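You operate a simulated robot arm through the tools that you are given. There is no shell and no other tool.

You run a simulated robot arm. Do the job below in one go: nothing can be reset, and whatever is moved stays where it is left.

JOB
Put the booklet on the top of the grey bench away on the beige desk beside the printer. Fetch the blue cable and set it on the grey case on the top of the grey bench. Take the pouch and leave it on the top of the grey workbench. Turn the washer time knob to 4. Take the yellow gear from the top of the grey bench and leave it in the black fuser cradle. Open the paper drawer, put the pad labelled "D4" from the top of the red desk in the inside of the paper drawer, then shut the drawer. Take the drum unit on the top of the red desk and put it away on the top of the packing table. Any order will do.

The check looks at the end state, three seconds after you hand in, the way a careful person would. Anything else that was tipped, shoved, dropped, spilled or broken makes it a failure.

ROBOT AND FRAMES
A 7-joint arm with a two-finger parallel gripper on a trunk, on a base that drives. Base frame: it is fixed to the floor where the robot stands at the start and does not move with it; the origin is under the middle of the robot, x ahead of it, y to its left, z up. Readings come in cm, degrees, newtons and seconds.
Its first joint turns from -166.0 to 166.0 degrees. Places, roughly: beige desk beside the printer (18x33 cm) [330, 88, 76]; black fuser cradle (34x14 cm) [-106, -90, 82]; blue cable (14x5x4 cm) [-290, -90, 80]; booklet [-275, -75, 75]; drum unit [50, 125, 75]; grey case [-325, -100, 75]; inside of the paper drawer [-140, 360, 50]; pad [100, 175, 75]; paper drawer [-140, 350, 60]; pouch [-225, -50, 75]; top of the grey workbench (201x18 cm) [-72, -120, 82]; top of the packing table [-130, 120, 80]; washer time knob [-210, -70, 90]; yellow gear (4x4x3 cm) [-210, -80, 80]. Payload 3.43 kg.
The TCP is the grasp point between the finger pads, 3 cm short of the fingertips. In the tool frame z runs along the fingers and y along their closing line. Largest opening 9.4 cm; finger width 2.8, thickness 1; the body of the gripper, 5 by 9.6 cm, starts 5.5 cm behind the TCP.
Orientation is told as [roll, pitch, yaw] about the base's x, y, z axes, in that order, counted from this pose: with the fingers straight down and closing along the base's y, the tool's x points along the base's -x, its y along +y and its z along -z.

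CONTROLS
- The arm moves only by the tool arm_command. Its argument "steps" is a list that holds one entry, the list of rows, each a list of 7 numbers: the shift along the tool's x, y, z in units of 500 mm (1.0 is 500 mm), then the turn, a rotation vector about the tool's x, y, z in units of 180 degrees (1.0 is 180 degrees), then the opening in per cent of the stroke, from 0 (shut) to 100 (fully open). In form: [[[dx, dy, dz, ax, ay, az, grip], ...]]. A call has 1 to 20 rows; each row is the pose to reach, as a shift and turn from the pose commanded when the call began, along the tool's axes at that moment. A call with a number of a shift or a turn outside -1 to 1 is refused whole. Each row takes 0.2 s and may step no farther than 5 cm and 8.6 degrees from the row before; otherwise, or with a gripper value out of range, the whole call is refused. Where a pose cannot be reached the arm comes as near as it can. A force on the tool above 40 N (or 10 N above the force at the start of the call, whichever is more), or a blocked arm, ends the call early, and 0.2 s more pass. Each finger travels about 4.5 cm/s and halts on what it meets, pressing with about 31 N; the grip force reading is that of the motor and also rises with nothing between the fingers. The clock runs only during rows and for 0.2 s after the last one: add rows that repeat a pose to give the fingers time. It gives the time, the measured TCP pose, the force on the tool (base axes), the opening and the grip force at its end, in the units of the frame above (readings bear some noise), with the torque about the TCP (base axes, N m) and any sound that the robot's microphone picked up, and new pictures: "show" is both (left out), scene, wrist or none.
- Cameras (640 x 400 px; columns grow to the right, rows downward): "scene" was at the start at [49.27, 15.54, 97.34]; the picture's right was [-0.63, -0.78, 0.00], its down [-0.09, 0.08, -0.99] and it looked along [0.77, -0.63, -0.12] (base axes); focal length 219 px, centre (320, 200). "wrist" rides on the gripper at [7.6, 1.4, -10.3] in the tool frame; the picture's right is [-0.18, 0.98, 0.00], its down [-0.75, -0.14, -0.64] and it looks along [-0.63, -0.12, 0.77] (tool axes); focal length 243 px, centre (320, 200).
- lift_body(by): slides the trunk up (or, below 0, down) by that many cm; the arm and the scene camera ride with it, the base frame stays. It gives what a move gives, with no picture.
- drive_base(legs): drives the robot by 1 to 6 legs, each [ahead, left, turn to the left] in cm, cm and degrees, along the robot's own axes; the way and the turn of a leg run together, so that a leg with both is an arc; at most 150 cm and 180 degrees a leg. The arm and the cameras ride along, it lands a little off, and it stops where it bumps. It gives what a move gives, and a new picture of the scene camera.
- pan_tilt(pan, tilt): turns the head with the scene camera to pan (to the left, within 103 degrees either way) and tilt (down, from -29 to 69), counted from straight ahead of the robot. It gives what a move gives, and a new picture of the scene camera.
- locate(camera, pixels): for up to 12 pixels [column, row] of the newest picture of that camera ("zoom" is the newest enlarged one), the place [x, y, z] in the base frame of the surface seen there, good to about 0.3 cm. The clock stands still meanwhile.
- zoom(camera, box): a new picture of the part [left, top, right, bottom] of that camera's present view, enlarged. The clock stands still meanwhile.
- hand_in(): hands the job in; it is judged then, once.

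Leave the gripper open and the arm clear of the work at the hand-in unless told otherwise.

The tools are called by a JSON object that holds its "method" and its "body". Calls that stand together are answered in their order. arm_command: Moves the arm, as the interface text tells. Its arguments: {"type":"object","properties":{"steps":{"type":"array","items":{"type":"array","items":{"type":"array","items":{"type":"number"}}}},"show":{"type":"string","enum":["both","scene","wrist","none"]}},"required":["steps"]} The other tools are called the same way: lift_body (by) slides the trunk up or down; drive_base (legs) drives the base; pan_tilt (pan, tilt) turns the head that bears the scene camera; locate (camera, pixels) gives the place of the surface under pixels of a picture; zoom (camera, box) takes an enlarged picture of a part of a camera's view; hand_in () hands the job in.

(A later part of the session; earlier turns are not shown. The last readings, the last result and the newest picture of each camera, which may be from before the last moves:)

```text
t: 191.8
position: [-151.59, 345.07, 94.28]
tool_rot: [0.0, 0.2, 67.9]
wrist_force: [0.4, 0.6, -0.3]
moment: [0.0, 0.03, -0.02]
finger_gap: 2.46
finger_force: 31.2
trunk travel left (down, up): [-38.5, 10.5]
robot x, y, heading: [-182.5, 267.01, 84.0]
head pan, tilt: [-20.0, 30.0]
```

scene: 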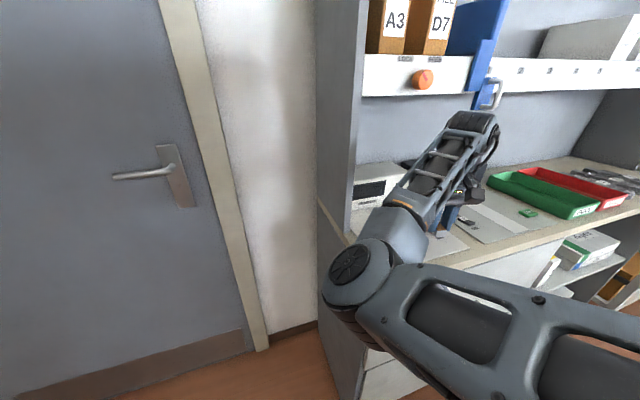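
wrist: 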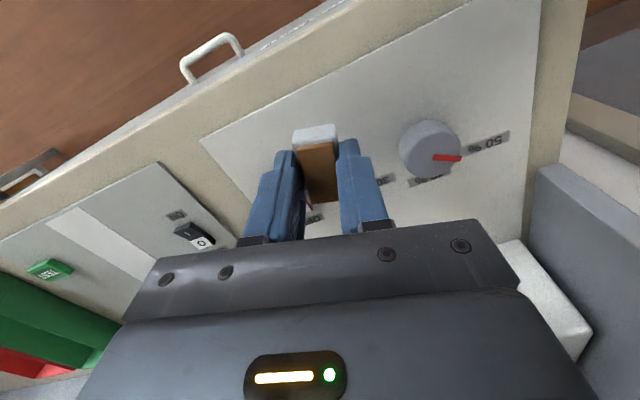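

{"method": "arm_command", "body": {"steps": [[[0, 0, 0.004, 0, 0, 0, 0], [0, 0, 0.008, 0, 0, 0, 0], [0, 0, 0.008, 0, 0, 0, 0]]], "show": "none"}}

```text
t: 192.6
position: [-151.6, 345.13, 93.94]
tool_rot: [0.1, 0.2, 67.8]
wrist_force: [0.1, 1.6, 3.6]
moment: [-0.05, 0.05, -0.02]
finger_gap: 2.46
finger_force: 31.1
trunk travel left (down, up): [-38.5, 10.5]
robot x, y, heading: [-182.8, 267.14, 84.0]
head pan, tilt: [-20.0, 30.0]
```

Light contact (3.6 N): the pad is resting. I'll open partly (to about 4.2 cm) and rise.

{"method": "arm_command", "body": {"steps": [[[0, 0, 0, 0, 0, 0, 45], [0, 0, 0, 0, 0, 0, 45], [0, 0, 0, 0, 0, 0, 45], [0, 0, -0.04, 0, 0, 0, 45], [0, 0, -0.1, 0, 0, 0, 45], [0, 0, -0.16, 0, 0, 0, 45], [0, 0, -0.16, 0, 0, 0, 45]]], "show": "wrist"}}

```text
t: 194.2
position: [-151.36, 345.01, 102.2]
tool_rot: [0.0, 0.3, 67.7]
wrist_force: [-0.1, -0.7, 0.0]
moment: [0.01, -0.01, 0.0]
finger_gap: 4.23
finger_force: 0.0
trunk travel left (down, up): [-38.5, 10.5]
robot x, y, heading: [-182.68, 267.08, 83.7]
head pan, tilt: [-20.0, 30.0]
```

wrist: 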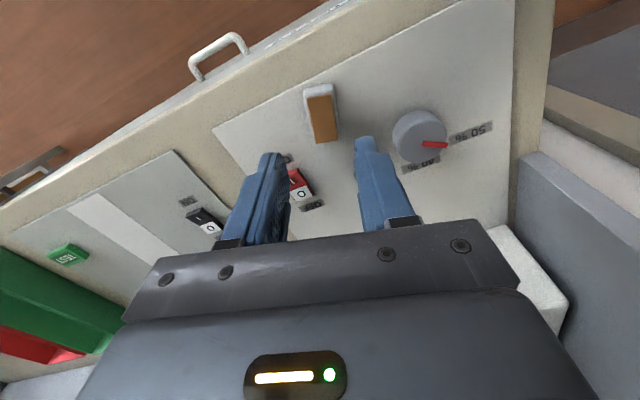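

The pad stands on the plate. Now I'll measure the bow handle in the wrist view around (215,55).

{"method": "zoom", "body": {"camera": "wrist", "box": [160, 10, 288, 90]}}

{"method": "locate", "body": {"camera": "zoom", "pixels": [[150, 240], [200, 190], [260, 160], [320, 130], [370, 115], [180, 330], [430, 195], [300, 240], [155, 280], [400, 130]]}}

```text
5.00 times, centred on (224, 50) of wrist
```

zoom: 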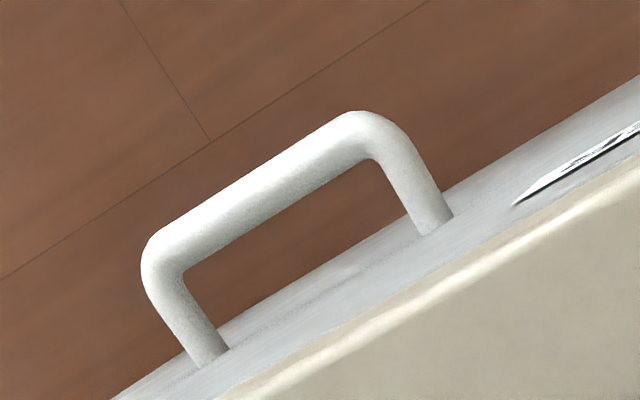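

```text
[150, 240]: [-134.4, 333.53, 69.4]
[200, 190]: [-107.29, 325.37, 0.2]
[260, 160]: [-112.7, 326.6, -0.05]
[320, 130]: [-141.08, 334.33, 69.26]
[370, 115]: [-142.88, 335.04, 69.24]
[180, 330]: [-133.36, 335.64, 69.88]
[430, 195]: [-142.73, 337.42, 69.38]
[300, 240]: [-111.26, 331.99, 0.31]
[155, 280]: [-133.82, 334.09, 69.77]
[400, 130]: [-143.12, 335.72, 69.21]
```

The bar of the handle runs from x −144 to −133 at y≈333.7, z≈69.2, with a 3.5 cm gap to the face. I'll back off in front of the cabinet and turn the wrist so the fingers close front-to-back.

{"method": "arm_command", "body": {"steps": [[[0.0, 0, -0.06, 0, 0, 0, 30], [0.033, -0.036, -0.06, 0, 0, 0.0458, 30], [0.066, -0.072, -0.06, 0, 0, 0.0916, 30], [0.1, -0.108, -0.06, 0, 0, 0.1374, 30], [0.133, -0.144, -0.06, 0, 0, 0.1832, 30], [0.166, -0.18, -0.06, 0, 0, 0.229, 30], [0.2, -0.216, -0.06, 0, 0, 0.2748, 30], [0.233, -0.252, -0.06, 0, 0, 0.3206, 30], [0.266, -0.288, -0.06, 0, 0, 0.3664, 30], [0.299, -0.325, -0.06, 0, 0, 0.412, 30], [0.299, -0.325, -0.06, 0, 0, 0.412, 30]]], "show": "both"}}

```text
t: 196.6
position: [-141.93, 325.05, 104.96]
tool_rot: [-0.2, -0.1, -6.4]
wrist_force: [0.0, -0.3, -0.3]
moment: [0.02, 0.01, 0.03]
finger_gap: 2.8
finger_force: 0.0
trunk travel left (down, up): [-38.5, 10.5]
robot x, y, heading: [-182.45, 267.35, 84.1]
head pan, tilt: [-20.0, 30.0]
```

scene: 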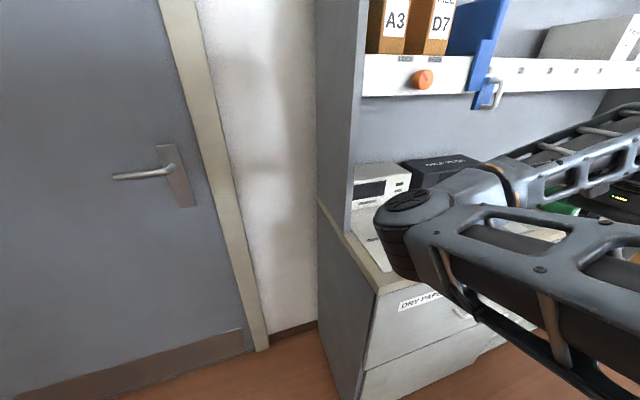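
wrist: 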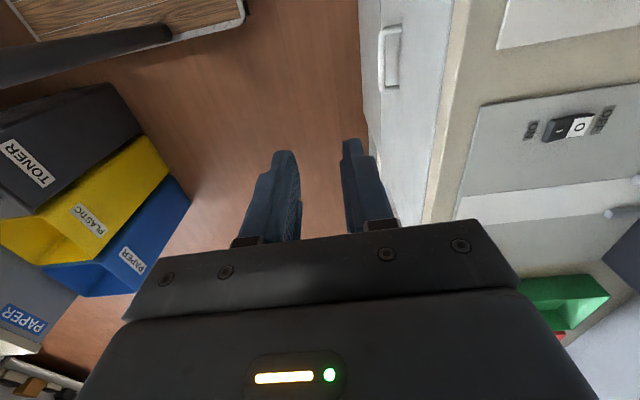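

The elbow is near the cabinet front; I'll check its position before going lower.

{"method": "locate", "body": {"camera": "scene", "pixels": [[410, 200], [385, 225], [400, 260], [415, 275], [460, 185], [520, 180], [500, 220], [450, 260], [600, 130]]}}

```text
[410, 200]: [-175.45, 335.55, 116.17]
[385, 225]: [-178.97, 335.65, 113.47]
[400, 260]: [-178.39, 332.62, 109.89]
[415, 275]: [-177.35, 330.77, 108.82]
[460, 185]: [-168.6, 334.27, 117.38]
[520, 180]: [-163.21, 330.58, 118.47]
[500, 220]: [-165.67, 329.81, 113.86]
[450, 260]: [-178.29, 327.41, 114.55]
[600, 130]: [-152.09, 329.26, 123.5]
```

The elbow is left of the cabinet, clear. I'll lower the hand in front of the drawer to z≈82.

{"method": "arm_command", "body": {"steps": [[[-0.03, -0.01, 0.08, 0, 0, 0, 30], [-0.066, -0.02, 0.16, 0, 0, 0, 30], [-0.066, -0.02, 0.24, 0, 0, 0, 30], [-0.066, -0.02, 0.32, 0, 0, 0, 30], [-0.066, -0.02, 0.4, 0, 0, 0, 30], [-0.066, -0.02, 0.46, 0, 0, 0, 30], [-0.066, -0.02, 0.46, 0, 0, 0, 30]]], "show": "both"}}

```text
t: 198.2
position: [-139.21, 323.49, 81.89]
tool_rot: [-0.2, 0.0, -6.3]
wrist_force: [0.2, -0.1, -0.3]
moment: [-0.01, 0.02, -0.03]
finger_gap: 2.79
finger_force: 0.0
trunk travel left (down, up): [-38.5, 10.5]
robot x, y, heading: [-182.8, 266.97, 83.8]
head pan, tilt: [-20.0, 30.0]
```

scene: 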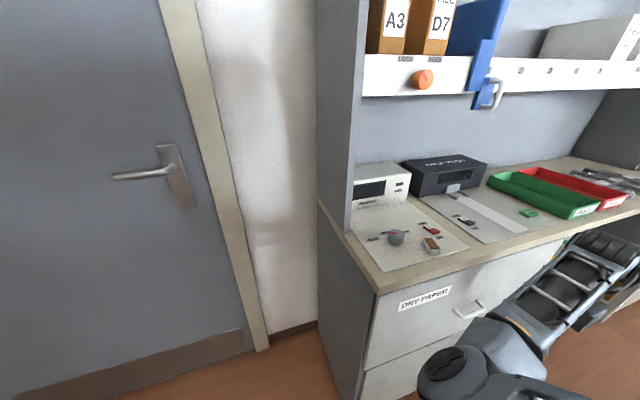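
wrist: 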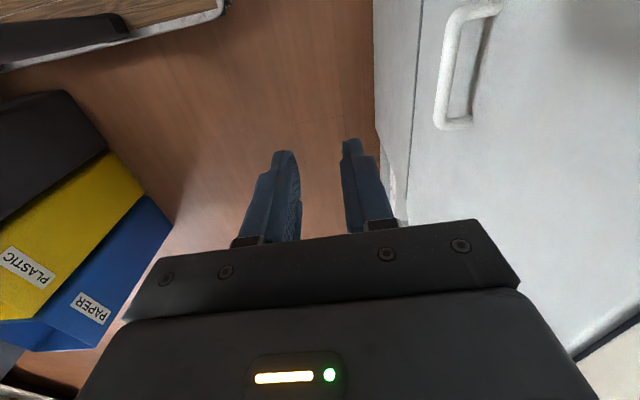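

Handle bar is at (450,60) in the wrist view. Measuring again from close, then tilting.

{"method": "locate", "body": {"camera": "wrist", "pixels": [[446, 60], [443, 90], [441, 110], [450, 30], [465, 122], [490, 10], [500, 80], [395, 100], [455, 80], [446, 45]]}}

```text
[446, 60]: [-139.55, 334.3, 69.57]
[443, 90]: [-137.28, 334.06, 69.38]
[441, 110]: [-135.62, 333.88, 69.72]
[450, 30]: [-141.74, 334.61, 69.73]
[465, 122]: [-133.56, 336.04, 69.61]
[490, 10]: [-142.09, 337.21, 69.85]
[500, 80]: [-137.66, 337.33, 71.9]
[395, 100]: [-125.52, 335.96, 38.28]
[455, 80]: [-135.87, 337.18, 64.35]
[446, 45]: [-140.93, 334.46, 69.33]
```

The bar is at y≈334.2, z≈69, and the face at y≈337.3. I'll tilt the hand 25° toward the drawer with a 2.2 cm opening and move to a pre-grasp point 8 cm back along the fingers.

{"method": "arm_command", "body": {"steps": [[[0, 0, 0, -0.0463, 0, 0, 23], [0, 0, 0, -0.0926, 0, 0, 23], [0, 0, 0, -0.1389, 0, 0, 23], [0, 0.045, 0.03, -0.1389, 0, 0, 23], [0, 0.09, 0.06, -0.1389, 0, 0, 23], [0, 0.135, 0.086, -0.1389, 0, 0, 23], [0, 0.135, 0.086, -0.1389, 0, 0, 23]]], "show": "both"}}

```text
t: 199.8
position: [-138.12, 330.13, 77.52]
tool_rot: [24.7, 0.1, -6.4]
wrist_force: [0.4, -0.9, 0.1]
moment: [0.01, 0.02, -0.02]
finger_gap: 2.17
finger_force: 0.1
trunk travel left (down, up): [-38.5, 10.5]
robot x, y, heading: [-182.68, 267.35, 84.2]
head pan, tilt: [-20.0, 30.0]
```

scene: 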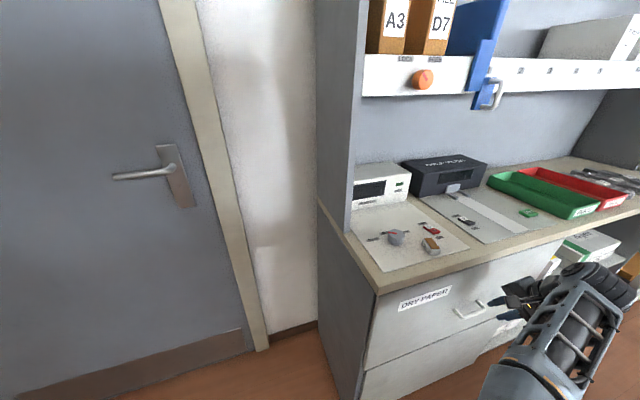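
wrist: 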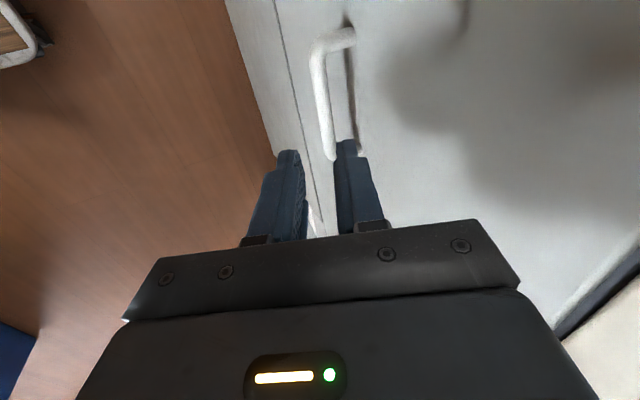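

{"method": "locate", "body": {"camera": "wrist", "pixels": [[318, 60], [321, 90], [326, 120], [330, 145], [350, 40], [340, 60], [345, 100]]}}

{"method": "zoom", "body": {"camera": "scene", "box": [430, 260, 590, 360]}}

```text
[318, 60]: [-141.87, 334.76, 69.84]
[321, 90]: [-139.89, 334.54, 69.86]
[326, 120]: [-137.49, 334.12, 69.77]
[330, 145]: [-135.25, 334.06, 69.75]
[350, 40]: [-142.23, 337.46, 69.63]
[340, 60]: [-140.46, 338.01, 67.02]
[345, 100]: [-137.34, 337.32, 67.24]
```

```text
4.00 times, centred on (510, 310) of scene
```

zoom: 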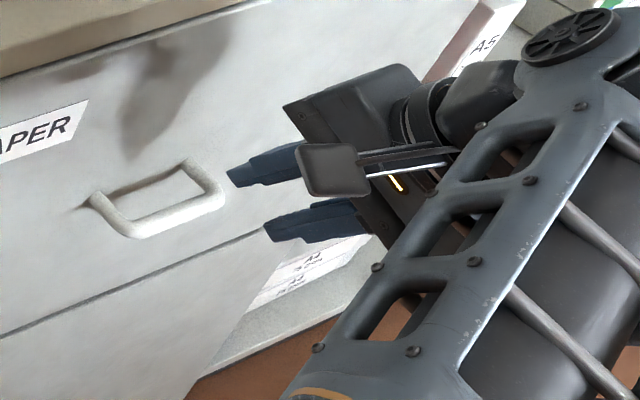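

Aligned. Moving 7.8 cm along the fingers so they straddle the bar.

{"method": "arm_command", "body": {"steps": [[[0, 0.004, 0.05, 0, 0, 0, 23], [0, 0.004, 0.1, 0, 0, 0, 23], [0, 0.004, 0.13, 0, 0, 0, 23], [0, 0.004, 0.155, 0, 0, 0, 23], [0, 0.004, 0.155, 0, 0, 0, 23]]], "show": "wrist"}}

{"method": "zoom", "body": {"camera": "scene", "box": [430, 260, 590, 360]}}

```text
t: 201.0
position: [-137.85, 333.56, 70.59]
tool_rot: [24.8, 0.0, -6.3]
wrist_force: [0.4, 0.5, -0.5]
moment: [0.02, 0.03, -0.02]
finger_gap: 2.13
finger_force: 0.1
trunk travel left (down, up): [-38.5, 10.5]
robot x, y, heading: [-182.64, 267.38, 83.9]
head pan, tilt: [-20.0, 30.0]
```

wrist: 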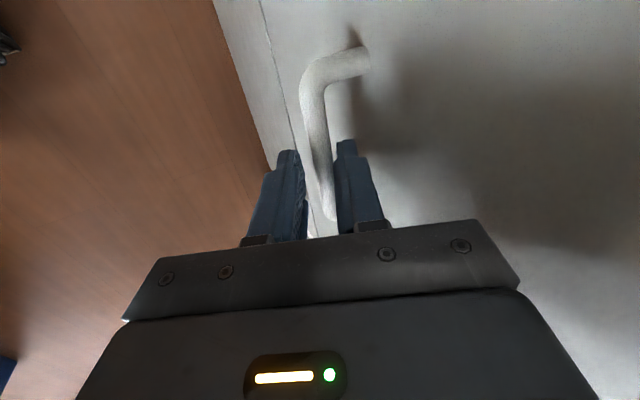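

```text
4.00 times, centred on (510, 310) of scene
```

zoom: 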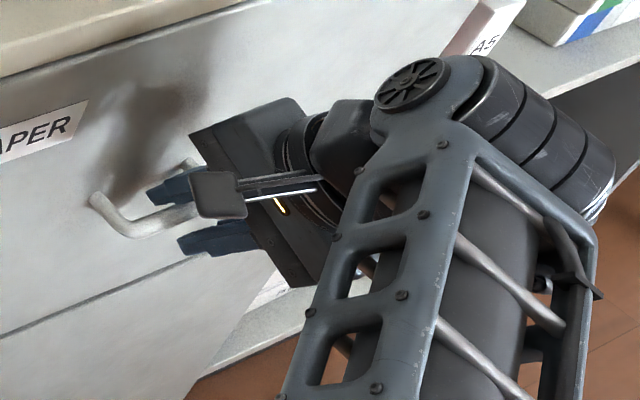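

The bar is between the fingers. Closing on it, then pulling straight out 6 cm first.

{"method": "arm_command", "body": {"steps": [[[0, 0, 0, 0, 0, 0, 0], [0, 0, 0, 0, 0, 0, 0], [0, 0, 0, 0, 0, 0, 0], [0, -0.0182, -0.0084, 0, 0, 0, 0], [0, -0.0363, -0.0168, 0, 0, 0, 0], [0, -0.0726, -0.0335, 0, 0, 0, 0], [0, -0.109, -0.0503, 0, 0, 0, 0], [0, -0.109, -0.0503, 0, 0, 0, 0]]], "show": "scene"}}

```text
t: 202.8
position: [-138.66, 327.5, 70.71]
tool_rot: [24.7, 0.3, -6.4]
wrist_force: [-13.3, 2.5, -0.6]
moment: [0.14, 0.44, -0.64]
finger_gap: 1.17
finger_force: 44.6
trunk travel left (down, up): [-38.5, 10.5]
robot x, y, heading: [-182.79, 267.21, 84.3]
head pan, tilt: [-20.0, 30.0]
```

scene: 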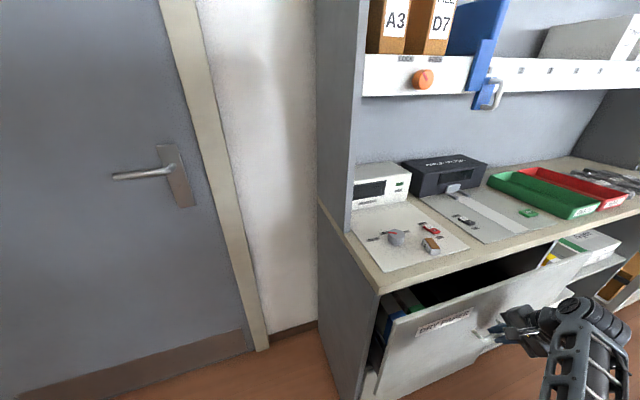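

The drawer is opening smoothly. There's slight sideways force, so I'll correct the direction a touch and pull 20 cm more.

{"method": "arm_command", "body": {"steps": [[[0.004, -0.0454, -0.021, 0, 0, 0, 0], [0.0055, -0.0908, -0.042, 0, 0, 0, 0], [0.007, -0.1361, -0.063, 0, 0, 0, 0], [0.0085, -0.1815, -0.084, 0, 0, 0, 0], [0.01, -0.2269, -0.105, 0, 0, 0, 0], [0.0115, -0.2723, -0.126, 0, 0, 0, 0], [0.013, -0.3177, -0.147, 0, 0, 0, 0], [0.0145, -0.363, -0.168, 0, 0, 0, 0], [0.0145, -0.363, -0.168, 0, 0, 0, 0]]], "show": "scene"}}

```text
t: 204.8
position: [-141.38, 307.72, 70.7]
tool_rot: [24.6, 0.2, -6.5]
wrist_force: [-9.6, 1.5, -34.5]
moment: [-0.22, -0.07, -0.75]
finger_gap: 1.15
finger_force: 46.0
trunk travel left (down, up): [-38.5, 10.5]
robot x, y, heading: [-182.6, 267.39, 84.1]
head pan, tilt: [-20.0, 30.0]
```

scene: 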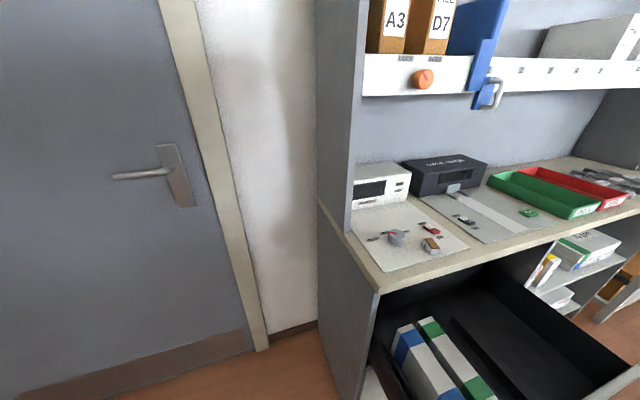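

The drawer is open about 26 cm. Inside there are paper packs at left and free black floor at right. I'll release the handle and back out along the fingers.

{"method": "arm_command", "body": {"steps": [[[0, 0, 0, 0, 0, 0, 23], [0, 0, 0, 0, 0, 0, 23], [0, 0, 0, 0, 0, 0, 23], [0, 0, -0.03, 0, 0, 0, 23], [0, 0, -0.08, 0, 0, 0, 23], [0, 0, -0.15, 0, 0, 0, 23], [0, 0, -0.24, 0, 0, 0, 23], [0, 0, -0.24, 0, 0, 0, 23]]], "show": "both"}}

```text
t: 206.6
position: [-141.89, 303.27, 81.35]
tool_rot: [24.8, 0.0, -6.3]
wrist_force: [-0.2, 0.4, 0.2]
moment: [0.01, 0.0, 0.01]
finger_gap: 2.15
finger_force: 0.0
trunk travel left (down, up): [-38.5, 10.5]
robot x, y, heading: [-182.98, 267.23, 83.8]
head pan, tilt: [-20.0, 30.0]
```

scene: 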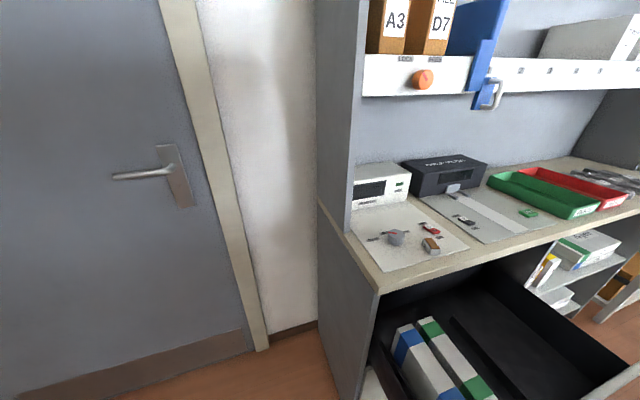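
wrist: 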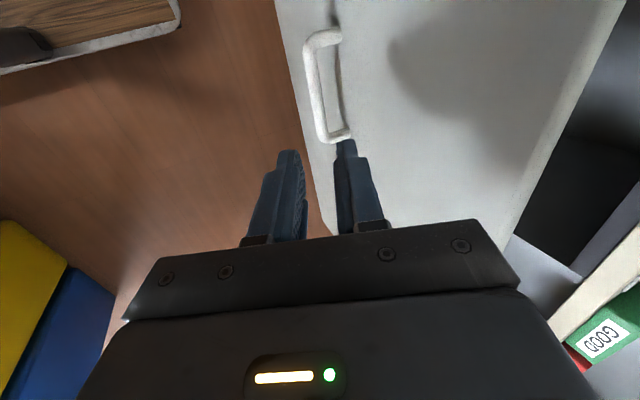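

Released. Measuring the drawer's interior now.

{"method": "locate", "body": {"camera": "scene", "pixels": [[540, 330], [510, 340], [560, 370], [480, 310], [420, 320], [460, 380], [620, 360], [625, 375], [530, 300], [455, 325], [500, 395], [580, 345]]}}

{"method": "pan_tilt", "body": {"pan": -25, "tilt": 55}}

```text
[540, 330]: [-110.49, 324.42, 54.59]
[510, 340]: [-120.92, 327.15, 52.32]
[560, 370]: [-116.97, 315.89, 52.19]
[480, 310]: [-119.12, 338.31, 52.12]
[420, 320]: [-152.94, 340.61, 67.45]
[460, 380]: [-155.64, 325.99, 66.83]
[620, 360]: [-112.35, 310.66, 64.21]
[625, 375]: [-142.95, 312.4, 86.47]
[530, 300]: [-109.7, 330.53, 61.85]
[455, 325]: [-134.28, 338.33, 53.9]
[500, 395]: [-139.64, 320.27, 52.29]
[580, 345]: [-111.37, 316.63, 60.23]
```

```text
t: 207.5
position: [-141.98, 303.15, 81.4]
tool_rot: [24.9, 0.0, -6.4]
wrist_force: [0.5, -0.6, 0.4]
moment: [0.02, -0.01, -0.01]
finger_gap: 2.17
finger_force: 0.0
trunk travel left (down, up): [-38.5, 10.5]
robot x, y, heading: [-182.58, 267.11, 83.8]
head pan, tilt: [-25.0, 55.0]
```

scene: 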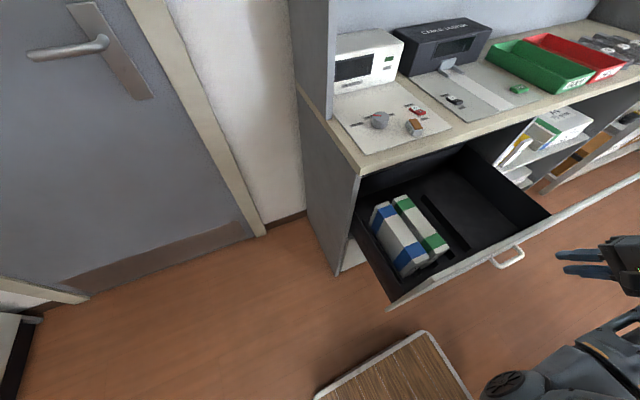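

Great view. There's a divider; the right compartment's floor is free. Zoom and measure.

{"method": "zoom", "body": {"camera": "scene", "box": [340, 130, 580, 300]}}

{"method": "locate", "body": {"camera": "zoom", "pixels": [[400, 180], [360, 130], [460, 240], [320, 210], [330, 160], [480, 200], [430, 100], [540, 225], [370, 290], [250, 160], [350, 220], [440, 180]]}}

```text
2.35 times, centred on (460, 215) of scene
```

zoom: 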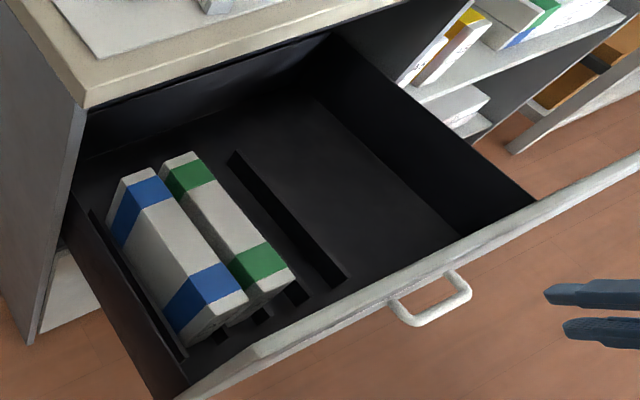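

```text
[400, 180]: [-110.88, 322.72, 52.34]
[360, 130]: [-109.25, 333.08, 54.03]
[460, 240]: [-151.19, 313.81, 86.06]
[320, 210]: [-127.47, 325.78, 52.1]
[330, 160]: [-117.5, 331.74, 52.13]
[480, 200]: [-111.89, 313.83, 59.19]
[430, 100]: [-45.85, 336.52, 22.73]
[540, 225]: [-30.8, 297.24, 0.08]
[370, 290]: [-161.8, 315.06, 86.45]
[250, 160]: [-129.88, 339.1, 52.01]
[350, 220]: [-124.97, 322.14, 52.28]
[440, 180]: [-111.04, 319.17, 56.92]
```

The right compartment is free: x −129…−112, floor z 52. I'll raise the hand to z≈105 and level it, then move the base slightly closer.

{"method": "arm_command", "body": {"steps": [[[0, 0.04, -0.087, 0, 0, 0, 23], [0, 0.08, -0.174, 0, 0, 0, 23], [0, 0.12, -0.262, 0.0463, 0, 0, 23], [0, 0.16, -0.349, 0.0926, 0, 0, 23], [0, 0.201, -0.436, 0.1383, 0, 0, 45], [0, 0.201, -0.436, 0.1383, 0, 0, 45]]], "show": "none"}}

{"method": "drive_base", "body": {"legs": [[6, 0, 0], [0, -12, 0]]}}

```text
t: 208.6
position: [-146.36, 304.57, 98.54]
tool_rot: [19.1, 11.7, -14.7]
wrist_force: [-0.3, -0.1, 0.5]
moment: [0.0, -0.02, -0.03]
finger_gap: 4.23
finger_force: 0.1
trunk travel left (down, up): [-38.5, 10.5]
robot x, y, heading: [-182.62, 267.52, 83.7]
head pan, tilt: [-25.0, 55.0]
stopped in row 5: the arm was blocked; the commanded pose is now the measured one
```

```text
t: 210.4
position: [-133.53, 309.19, 98.4]
tool_rot: [18.9, 11.5, -14.7]
wrist_force: [0.3, 0.8, 0.2]
moment: [0.01, -0.03, 0.03]
finger_gap: 4.22
finger_force: 0.2
trunk travel left (down, up): [-38.5, 10.5]
robot x, y, heading: [-169.78, 271.83, 84.1]
head pan, tilt: [-25.0, 55.0]
```

scene: 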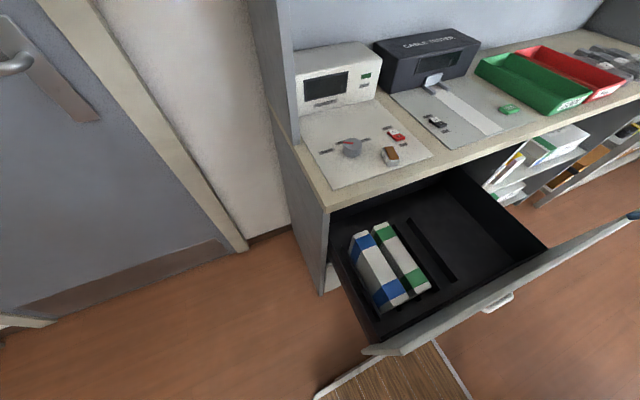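

The hand got too close to the shoulder while levelling. I'll move it outward over the open drawer and level it there.

{"method": "arm_command", "body": {"steps": [[[0.052, 0.078, 0.003, 0, 0, 0, 45], [0.104, 0.156, 0.006, 0, 0, 0, 45], [0.155, 0.233, 0.01, 0.035, -0.0213, -0.0035, 45], [0.207, 0.311, 0.013, 0.07, -0.0426, -0.007, 45], [0.259, 0.389, 0.016, 0.105, -0.0639, -0.0106, 45], [0.259, 0.389, 0.016, 0.105, -0.0639, -0.0106, 45]]], "show": "both"}}

```text
t: 211.0
position: [-135.09, 311.98, 100.41]
tool_rot: [23.9, 18.2, -26.5]
wrist_force: [0.3, 0.0, -0.7]
moment: [0.01, 0.01, 0.01]
finger_gap: 4.27
finger_force: 0.1
trunk travel left (down, up): [-38.5, 10.5]
robot x, y, heading: [-169.78, 271.52, 83.7]
head pan, tilt: [-25.0, 55.0]
stopped in row 3: the arm was blocked; the commanded pose is now the measured one
```

scene: 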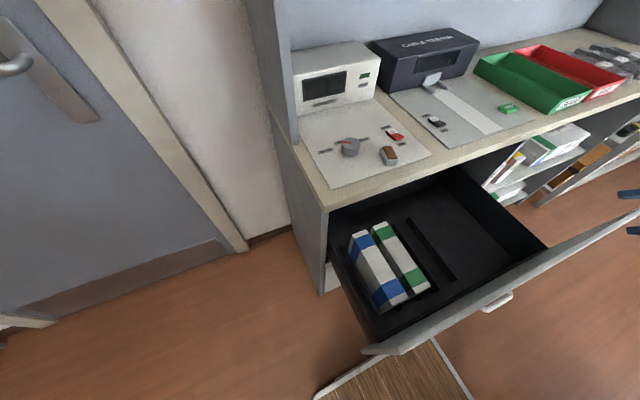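
wrist: 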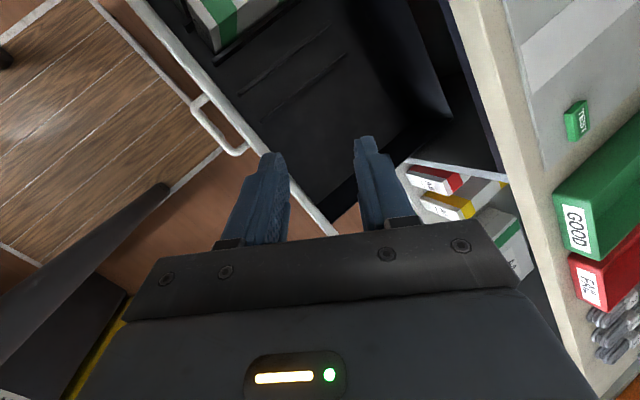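

Still blocked; I need to see what the arm is touching. Looking down-right at the arm.

{"method": "pan_tilt", "body": {"pan": -60, "tilt": 60}}

{"method": "pan_tilt", "body": {"pan": -100, "tilt": 40}}

```text
t: 212.0
position: [-135.0, 312.09, 100.5]
tool_rot: [23.9, 18.3, -26.5]
wrist_force: [-0.1, -0.7, 1.0]
moment: [0.02, 0.01, 0.03]
finger_gap: 4.25
finger_force: 0.1
trunk travel left (down, up): [-38.5, 10.5]
robot x, y, heading: [-170.24, 271.59, 83.9]
head pan, tilt: [-60.0, 60.0]
```

scene: 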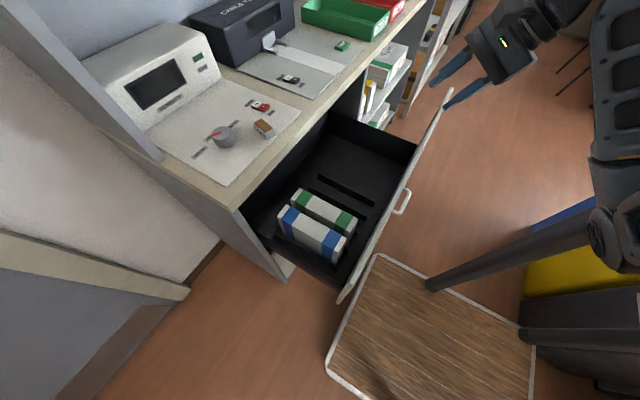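

```text
t: 213.1
position: [-135.15, 312.03, 100.45]
tool_rot: [24.0, 18.4, -26.4]
wrist_force: [0.0, -0.1, 0.6]
moment: [0.05, 0.01, 0.0]
finger_gap: 4.24
finger_force: 0.0
trunk travel left (down, up): [-38.5, 10.5]
robot x, y, heading: [-170.07, 271.83, 83.5]
head pan, tilt: [-100.0, 40.0]
```

scene: 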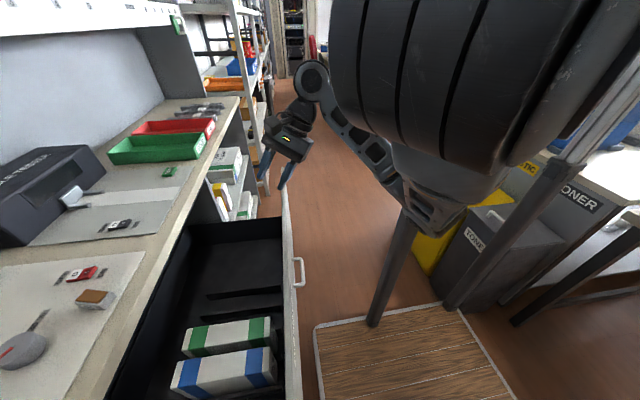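

The arm is folded up close to its shoulder, not touching the cabinet. I'll extend it straight outward (to the right-front, at z≈100, free air) to unfold it.

{"method": "arm_command", "body": {"steps": [[[-0.048, 0.081, 0.003, 0, 0, 0, 45], [-0.097, 0.163, 0.007, 0, 0, 0, 45], [-0.145, 0.245, 0.01, 0, 0, 0, 45], [-0.193, 0.326, 0.013, 0, 0, 0, 45], [-0.242, 0.408, 0.017, 0, 0, 0, 45], [-0.29, 0.489, 0.02, 0, 0, 0, 45], [-0.29, 0.489, 0.02, 0, 0, 0, 45]]], "show": "scene"}}

```text
t: 213.7
position: [-129.32, 313.64, 100.19]
tool_rot: [30.1, 27.5, -33.7]
wrist_force: [0.3, 0.3, 1.3]
moment: [-0.04, -0.02, -0.02]
finger_gap: 4.22
finger_force: 0.0
trunk travel left (down, up): [-38.5, 10.5]
robot x, y, heading: [-169.7, 271.68, 83.7]
head pan, tilt: [-100.0, 40.0]
stopped in row 2: the arm was blocked; the commanded pose is now the measured one
```

scene: 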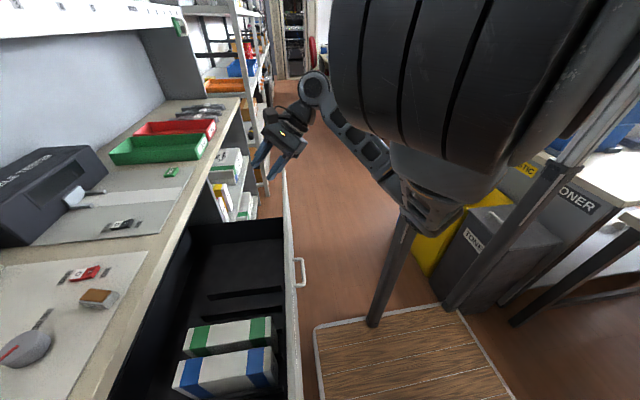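

Still jammed in the folded posture. I'll give it room: drive back to the previous side position and further back from the drawer, then undo the last arm motion.

{"method": "drive_base", "body": {"legs": [[0, 13, 0], [-17, 0, 0]]}}

```text
t: 216.0
position: [-143.7, 298.36, 99.9]
tool_rot: [30.2, 27.4, -33.7]
wrist_force: [0.0, -0.8, -0.2]
moment: [0.0, -0.04, 0.01]
finger_gap: 4.26
finger_force: 0.2
trunk travel left (down, up): [-38.5, 10.5]
robot x, y, heading: [-184.18, 256.68, 83.9]
head pan, tilt: [-100.0, 40.0]
```

scene: 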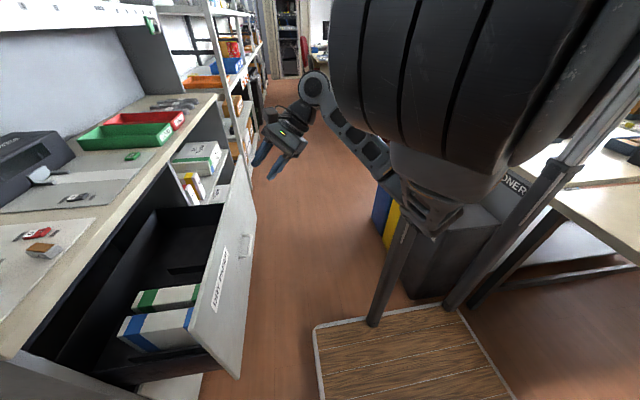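

{"method": "locate", "body": {"camera": "scene", "pixels": [[430, 210], [400, 150], [370, 145], [315, 88], [285, 125], [420, 60], [350, 40], [480, 180], [345, 120]]}}

{"method": "zoom", "body": {"camera": "scene", "box": [230, 20, 560, 260]}}

```text
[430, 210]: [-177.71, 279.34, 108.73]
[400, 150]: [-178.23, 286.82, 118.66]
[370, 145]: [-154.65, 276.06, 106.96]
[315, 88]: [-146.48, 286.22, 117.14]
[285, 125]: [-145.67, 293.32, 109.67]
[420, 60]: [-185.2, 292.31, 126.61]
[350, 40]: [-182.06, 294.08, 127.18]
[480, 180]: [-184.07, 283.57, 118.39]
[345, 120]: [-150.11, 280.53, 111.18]
```

```text
1.67 times, centred on (395, 140) of scene
```

zoom: 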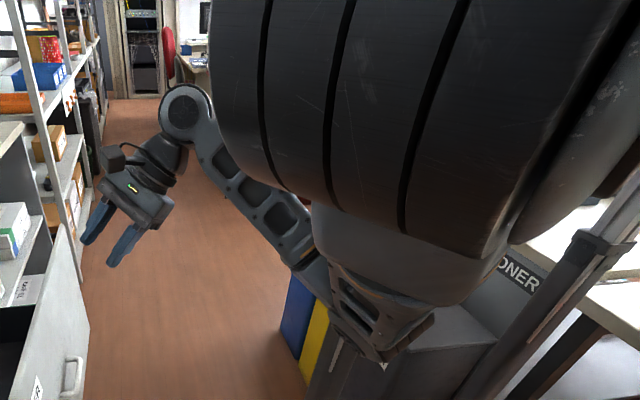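

The elbow hangs behind and below the shoulder. Moving the hand toward the robot's right side should straighten it; that air is free at z≈100.

{"method": "arm_command", "body": {"steps": [[[-0.072, -0.011, -0.059, 0, 0, 0, 45], [-0.145, -0.023, -0.118, 0, 0, 0, 45], [-0.217, -0.034, -0.176, 0, 0, 0, 45], [-0.29, -0.046, -0.235, 0, 0, 0, 45], [-0.362, -0.057, -0.294, 0, 0, 0, 45], [-0.435, -0.069, -0.353, 0, 0, 0, 45], [-0.507, -0.08, -0.411, 0, 0, 0, 45], [-0.58, -0.092, -0.47, 0, 0, 0, 45], [-0.652, -0.103, -0.529, 0, 0, 0, 45], [-0.652, -0.103, -0.529, 0, 0, 0, 45]]], "show": "scene"}}

```text
t: 216.6
position: [-143.03, 299.98, 98.44]
tool_rot: [39.0, 36.3, -22.2]
wrist_force: [0.4, 0.4, -1.1]
moment: [0.01, 0.04, 0.01]
finger_gap: 4.24
finger_force: 0.0
trunk travel left (down, up): [-38.5, 10.5]
robot x, y, heading: [-183.82, 256.34, 84.0]
head pan, tilt: [-100.0, 40.0]
stopped in row 3: the arm was blocked; the commanded pose is now the measured one
```

scene: 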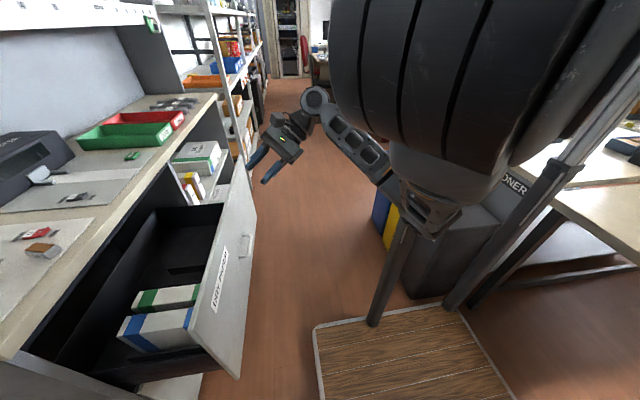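

Every outward push only twists the wrist, so I'll reverse instead: go back to the last good pose (z≈81, tilt 25°), which lies clear in front of the drawer now.

{"method": "arm_command", "body": {"steps": [[[-0.042, -0.043, 0.016, 0.0173, -0.0209, -0.0299, 45], [-0.084, -0.086, 0.032, 0.0346, -0.0418, -0.0597, 45], [-0.126, -0.129, 0.049, 0.0519, -0.0628, -0.0896, 45], [-0.168, -0.171, 0.065, 0.0691, -0.0837, -0.1194, 45], [-0.21, -0.214, 0.081, 0.0864, -0.1046, -0.1493, 45], [-0.252, -0.257, 0.097, 0.1037, -0.1255, -0.1791, 45], [-0.252, -0.257, 0.097, 0.1037, -0.1255, -0.1791, 45]]], "show": "scene"}}

```text
t: 218.4
position: [-143.29, 294.43, 81.28]
tool_rot: [26.2, 0.4, -4.2]
wrist_force: [0.6, -0.6, -0.6]
moment: [0.01, 0.03, 0.0]
finger_gap: 4.21
finger_force: 0.1
trunk travel left (down, up): [-38.5, 10.5]
robot x, y, heading: [-184.39, 256.45, 83.8]
head pan, tilt: [-100.0, 40.0]
stopped in row 7: the arm was blocked; the commanded pose is now the measured one
```

scene: 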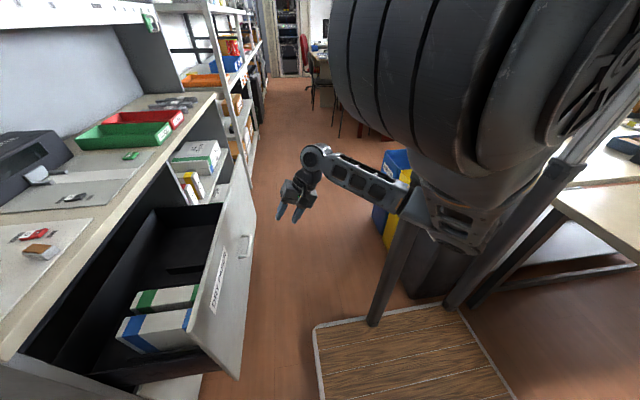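

Back in the good pose. Now I'll extend outward to the right at this height before raising.

{"method": "arm_command", "body": {"steps": [[[-0.079, 0.012, 0.006, 0, 0, 0, 45], [-0.158, 0.025, 0.012, 0, 0, 0, 45], [-0.238, 0.037, 0.019, 0, 0, 0, 45], [-0.317, 0.05, 0.025, 0, 0, 0, 45], [-0.396, 0.062, 0.031, 0, 0, 0, 45], [-0.396, 0.062, 0.031, 0, 0, 0, 45]]], "show": "scene"}}

```text
t: 219.4
position: [-132.22, 293.13, 80.31]
tool_rot: [34.4, 3.9, -13.3]
wrist_force: [0.2, 0.3, -0.6]
moment: [0.05, 0.02, -0.01]
finger_gap: 4.22
finger_force: 0.0
trunk travel left (down, up): [-38.5, 10.5]
robot x, y, heading: [-184.35, 256.59, 83.8]
head pan, tilt: [-100.0, 40.0]
stopped in row 4: the arm was blocked; the commanded pose is now the measured one
```

scene: 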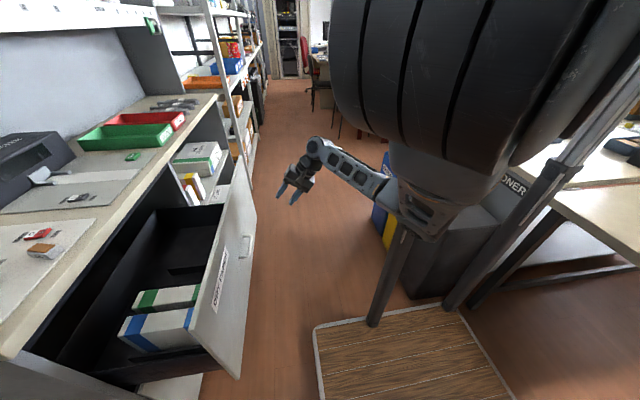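

It jams when extending with the elbow tucked. I'll return to the good pose, turn the base right by 50° into open floor, and retrace the drawer-pull motion forwards there to unfold the arm the way it came.

{"method": "arm_command", "body": {"steps": [[[0.07, -0.006, -0.006, 0.015, 0.002, -0.015, 45], [0.145, -0.012, -0.012, 0.03, 0.004, -0.03, 45], [0.221, -0.018, -0.018, 0.0456, 0.006, -0.044, 45], [0.221, -0.018, -0.018, 0.0456, 0.006, -0.044, 45]]], "show": "none"}}

{"method": "drive_base", "body": {"legs": [[0, 0, -50]]}}

```text
t: 220.4
position: [-142.09, 293.54, 80.57]
tool_rot: [26.2, 1.2, -6.3]
wrist_force: [0.3, -0.5, -0.2]
moment: [0.01, 0.02, 0.01]
finger_gap: 4.22
finger_force: 0.0
trunk travel left (down, up): [-38.5, 10.5]
robot x, y, heading: [-184.46, 256.81, 84.1]
head pan, tilt: [-100.0, 40.0]
```

```text
t: 223.1
position: [-129.15, 246.67, 80.7]
tool_rot: [26.2, 1.3, -57.9]
wrist_force: [-0.5, -0.1, -0.1]
moment: [0.01, 0.02, -0.01]
finger_gap: 4.23
finger_force: 0.2
trunk travel left (down, up): [-38.5, 10.5]
robot x, y, heading: [-184.27, 256.44, 32.2]
head pan, tilt: [-100.0, 40.0]
```

scene: 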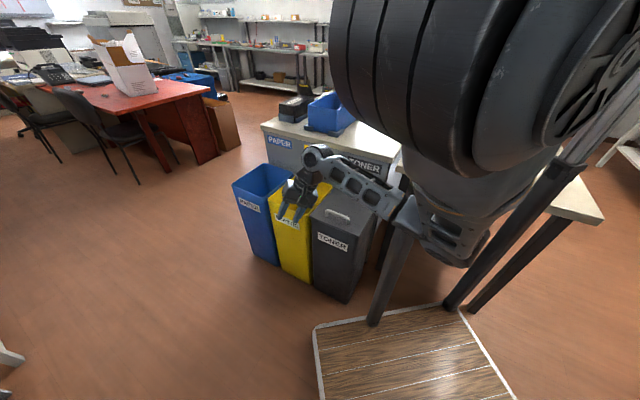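

Bins are upright and in order. Now retracing: forward along the fingers 12 cm, then 25 cm straight ahead into open air.

{"method": "arm_command", "body": {"steps": [[[0, 0, 0.08, 0, 0, 0, 45], [0, 0, 0.16, 0, 0, 0, 45], [0, 0, 0.24, 0, 0, 0, 45], [0, 0.075, 0.275, 0, 0, 0, 45], [0, 0.15, 0.309, 0, 0, 0, 45], [0, 0.225, 0.344, 0, 0, 0, 45], [0, 0.3, 0.379, 0, 0, 0, 45], [0, 0.375, 0.413, 0, 0, 0, 45], [0, 0.45, 0.448, 0, 0, 0, 45], [0, 0.45, 0.448, 0, 0, 0, 45]]], "show": "scene"}}

```text
t: 225.3
position: [-103.54, 262.79, 70.79]
tool_rot: [26.3, 1.2, -57.9]
wrist_force: [0.7, 0.2, -0.4]
moment: [0.01, 0.04, 0.0]
finger_gap: 4.24
finger_force: 0.0
trunk travel left (down, up): [-38.5, 10.5]
robot x, y, heading: [-184.32, 256.73, 32.5]
head pan, tilt: [-100.0, 40.0]
```

scene: 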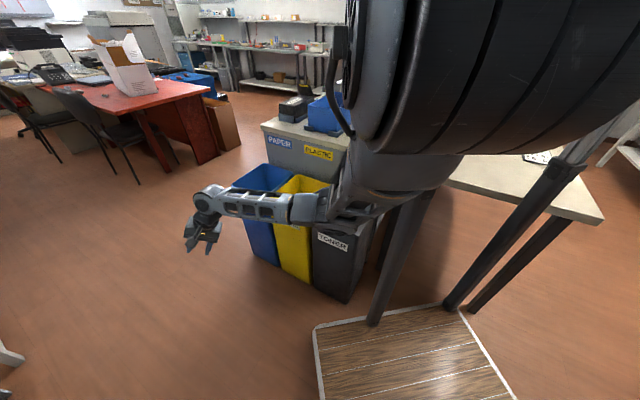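

Unfolded with no blocks. Now level the hand and raise it to z≈105.

{"method": "arm_command", "body": {"steps": [[[0, 0.038, -0.076, 0.0365, 0, 0, 45], [0, 0.075, -0.152, 0.073, 0, 0, 45], [0, 0.113, -0.229, 0.1095, 0, 0, 45], [0, 0.15, -0.305, 0.146, 0, 0, 45], [0, 0.188, -0.381, 0.146, 0, 0, 45], [0, 0.226, -0.457, 0.146, 0, 0, 45], [0, 0.263, -0.534, 0.146, 0, 0, 45], [0, 0.301, -0.61, 0.146, 0, 0, 45], [0, 0.301, -0.61, 0.146, 0, 0, 45]]], "show": "scene"}}

```text
t: 227.3
position: [-103.24, 262.19, 104.43]
tool_rot: [0.0, 1.3, -57.8]
wrist_force: [-0.3, -0.6, 0.3]
moment: [0.0, -0.03, 0.0]
finger_gap: 4.21
finger_force: 0.1
trunk travel left (down, up): [-38.5, 10.5]
robot x, y, heading: [-184.63, 256.5, 32.5]
head pan, tilt: [-100.0, 40.0]
```

scene: 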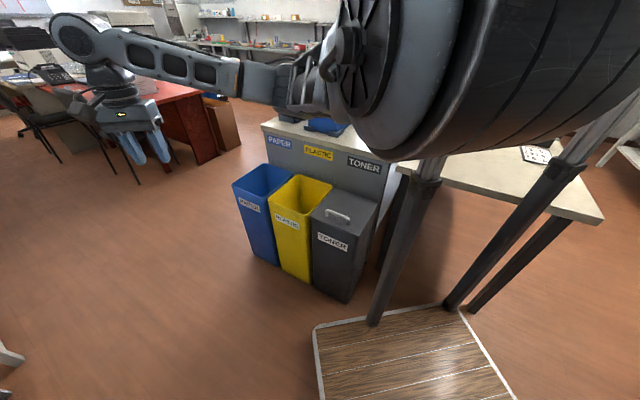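

Next: turn back left to face the cabinet (hand sweeps at z 104 above the open drawer).

{"method": "drive_base", "body": {"legs": [[0, 0, 51.5]]}}

```text
t: 230.0
position: [-137.53, 322.8, 104.41]
tool_rot: [0.0, 1.2, -7.1]
wrist_force: [0.2, 0.0, -1.8]
moment: [0.0, 0.02, 0.01]
finger_gap: 4.23
finger_force: 0.0
trunk travel left (down, up): [-38.5, 10.5]
robot x, y, heading: [-183.98, 256.47, 83.0]
head pan, tilt: [-100.0, 40.0]
```

scene: 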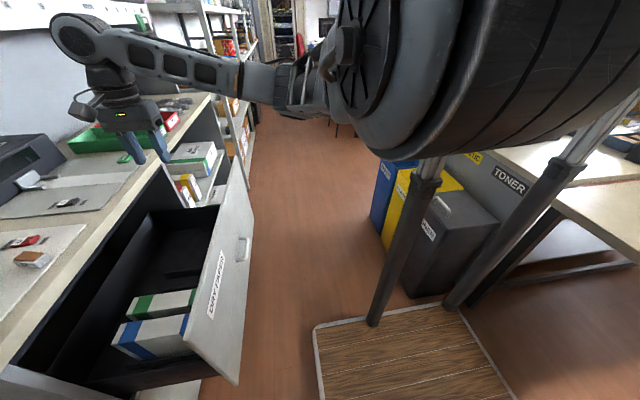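

I'll pick the pad up across its 4 cm length this time (yaw −22°), which needs little wrist turn. Moving the hand to its relative spot before driving closer.

{"method": "arm_command", "body": {"steps": [[[0.091, 0.013, 0, 0, 0.0, 0.014, 60], [0.181, 0.026, 0, 0, 0, 0.028, 60], [0.272, 0.039, 0, 0, 0, 0.042, 60], [0.363, 0.051, 0, 0, 0, 0.055, 60], [0.453, 0.064, 0, 0, 0, 0.069, 60], [0.544, 0.077, 0, 0, 0, 0.083, 60], [0.544, 0.077, 0, 0, 0, 0.083, 60]]], "show": "scene"}}

```text
t: 231.6
position: [-163.63, 330.28, 105.05]
tool_rot: [-0.2, 1.3, -22.1]
wrist_force: [0.7, -0.1, -0.2]
moment: [0.02, 0.01, -0.04]
finger_gap: 5.63
finger_force: 0.0
trunk travel left (down, up): [-38.5, 10.5]
robot x, y, heading: [-184.12, 256.46, 83.1]
head pan, tilt: [-100.0, 40.0]
```

scene: 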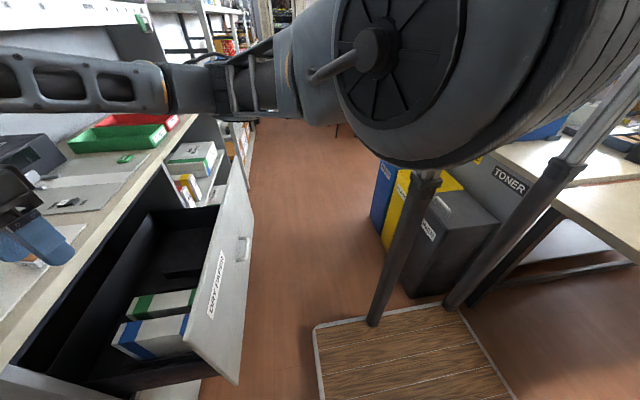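

The elbow is now on the right, like at the start. Driving forward 16 and right 10 to bring the hand over the pad.

{"method": "drive_base", "body": {"legs": [[16.1, 0, 0.7], [0, -10.3, 0]]}}

{"method": "pan_tilt", "body": {"pan": -25, "tilt": 50}}

{"method": "arm_command", "body": {"steps": [[[0, 0, 0.02, 0, -0.007, 0, 60], [0, 0, 0.02, 0, -0.007, 0, 60]]], "show": "wrist"}}

```text
t: 233.8
position: [-152.45, 345.96, 105.01]
tool_rot: [-0.3, 1.2, -21.3]
wrist_force: [-1.2, 0.9, 0.3]
moment: [0.05, 0.0, 0.02]
finger_gap: 5.66
finger_force: 0.1
trunk travel left (down, up): [-38.5, 10.5]
robot x, y, heading: [-172.26, 271.95, 83.6]
head pan, tilt: [-100.0, 40.0]
```

scene: 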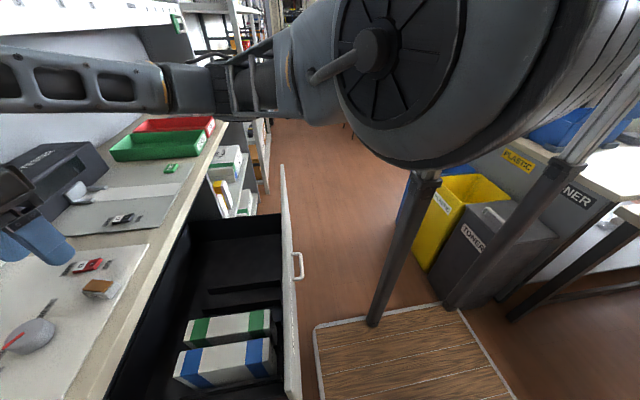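

```text
t: 235.3
position: [-152.38, 346.04, 105.03]
tool_rot: [-0.4, 1.1, -21.3]
wrist_force: [0.0, -0.2, 0.0]
moment: [0.0, 0.01, 0.0]
finger_gap: 5.62
finger_force: 0.0
trunk travel left (down, up): [-38.5, 10.5]
robot x, y, heading: [-172.3, 272.02, 83.9]
head pan, tilt: [-25.0, 50.0]
```

scene: 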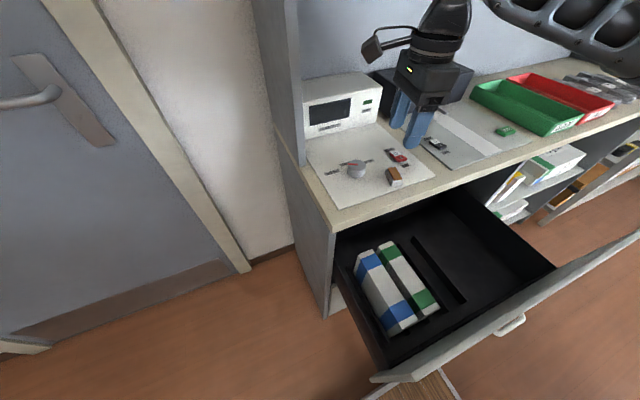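

```text
t: 235.9
position: [-152.4, 345.94, 104.17]
tool_rot: [-0.3, -0.2, -21.3]
wrist_force: [-0.4, 0.0, -0.3]
moment: [-0.05, 0.0, -0.03]
finger_gap: 5.64
finger_force: 0.0
trunk travel left (down, up): [-38.5, 10.5]
robot x, y, heading: [-172.44, 272.24, 83.8]
head pan, tilt: [-25.0, 50.0]
```

wrist: 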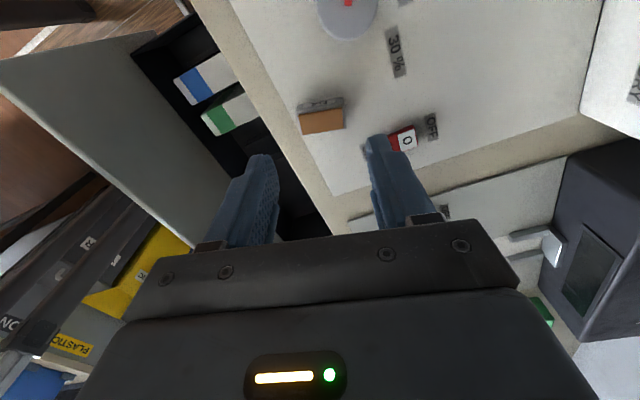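

The pad is at (320,115); a red switch is nearby at (405,138). Measuring both.

{"method": "locate", "body": {"camera": "wrist", "pixels": [[300, 105], [342, 98], [302, 133], [344, 127], [320, 120], [395, 135], [415, 135], [405, 150], [400, 128], [412, 145], [350, 15]]}}

```text
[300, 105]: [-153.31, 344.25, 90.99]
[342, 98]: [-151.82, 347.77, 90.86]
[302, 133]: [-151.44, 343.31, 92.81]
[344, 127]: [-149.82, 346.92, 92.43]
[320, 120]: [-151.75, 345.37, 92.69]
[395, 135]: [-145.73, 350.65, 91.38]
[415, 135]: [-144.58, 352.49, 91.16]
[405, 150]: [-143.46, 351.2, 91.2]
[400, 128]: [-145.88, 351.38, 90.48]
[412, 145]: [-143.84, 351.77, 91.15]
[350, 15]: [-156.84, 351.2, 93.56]
```

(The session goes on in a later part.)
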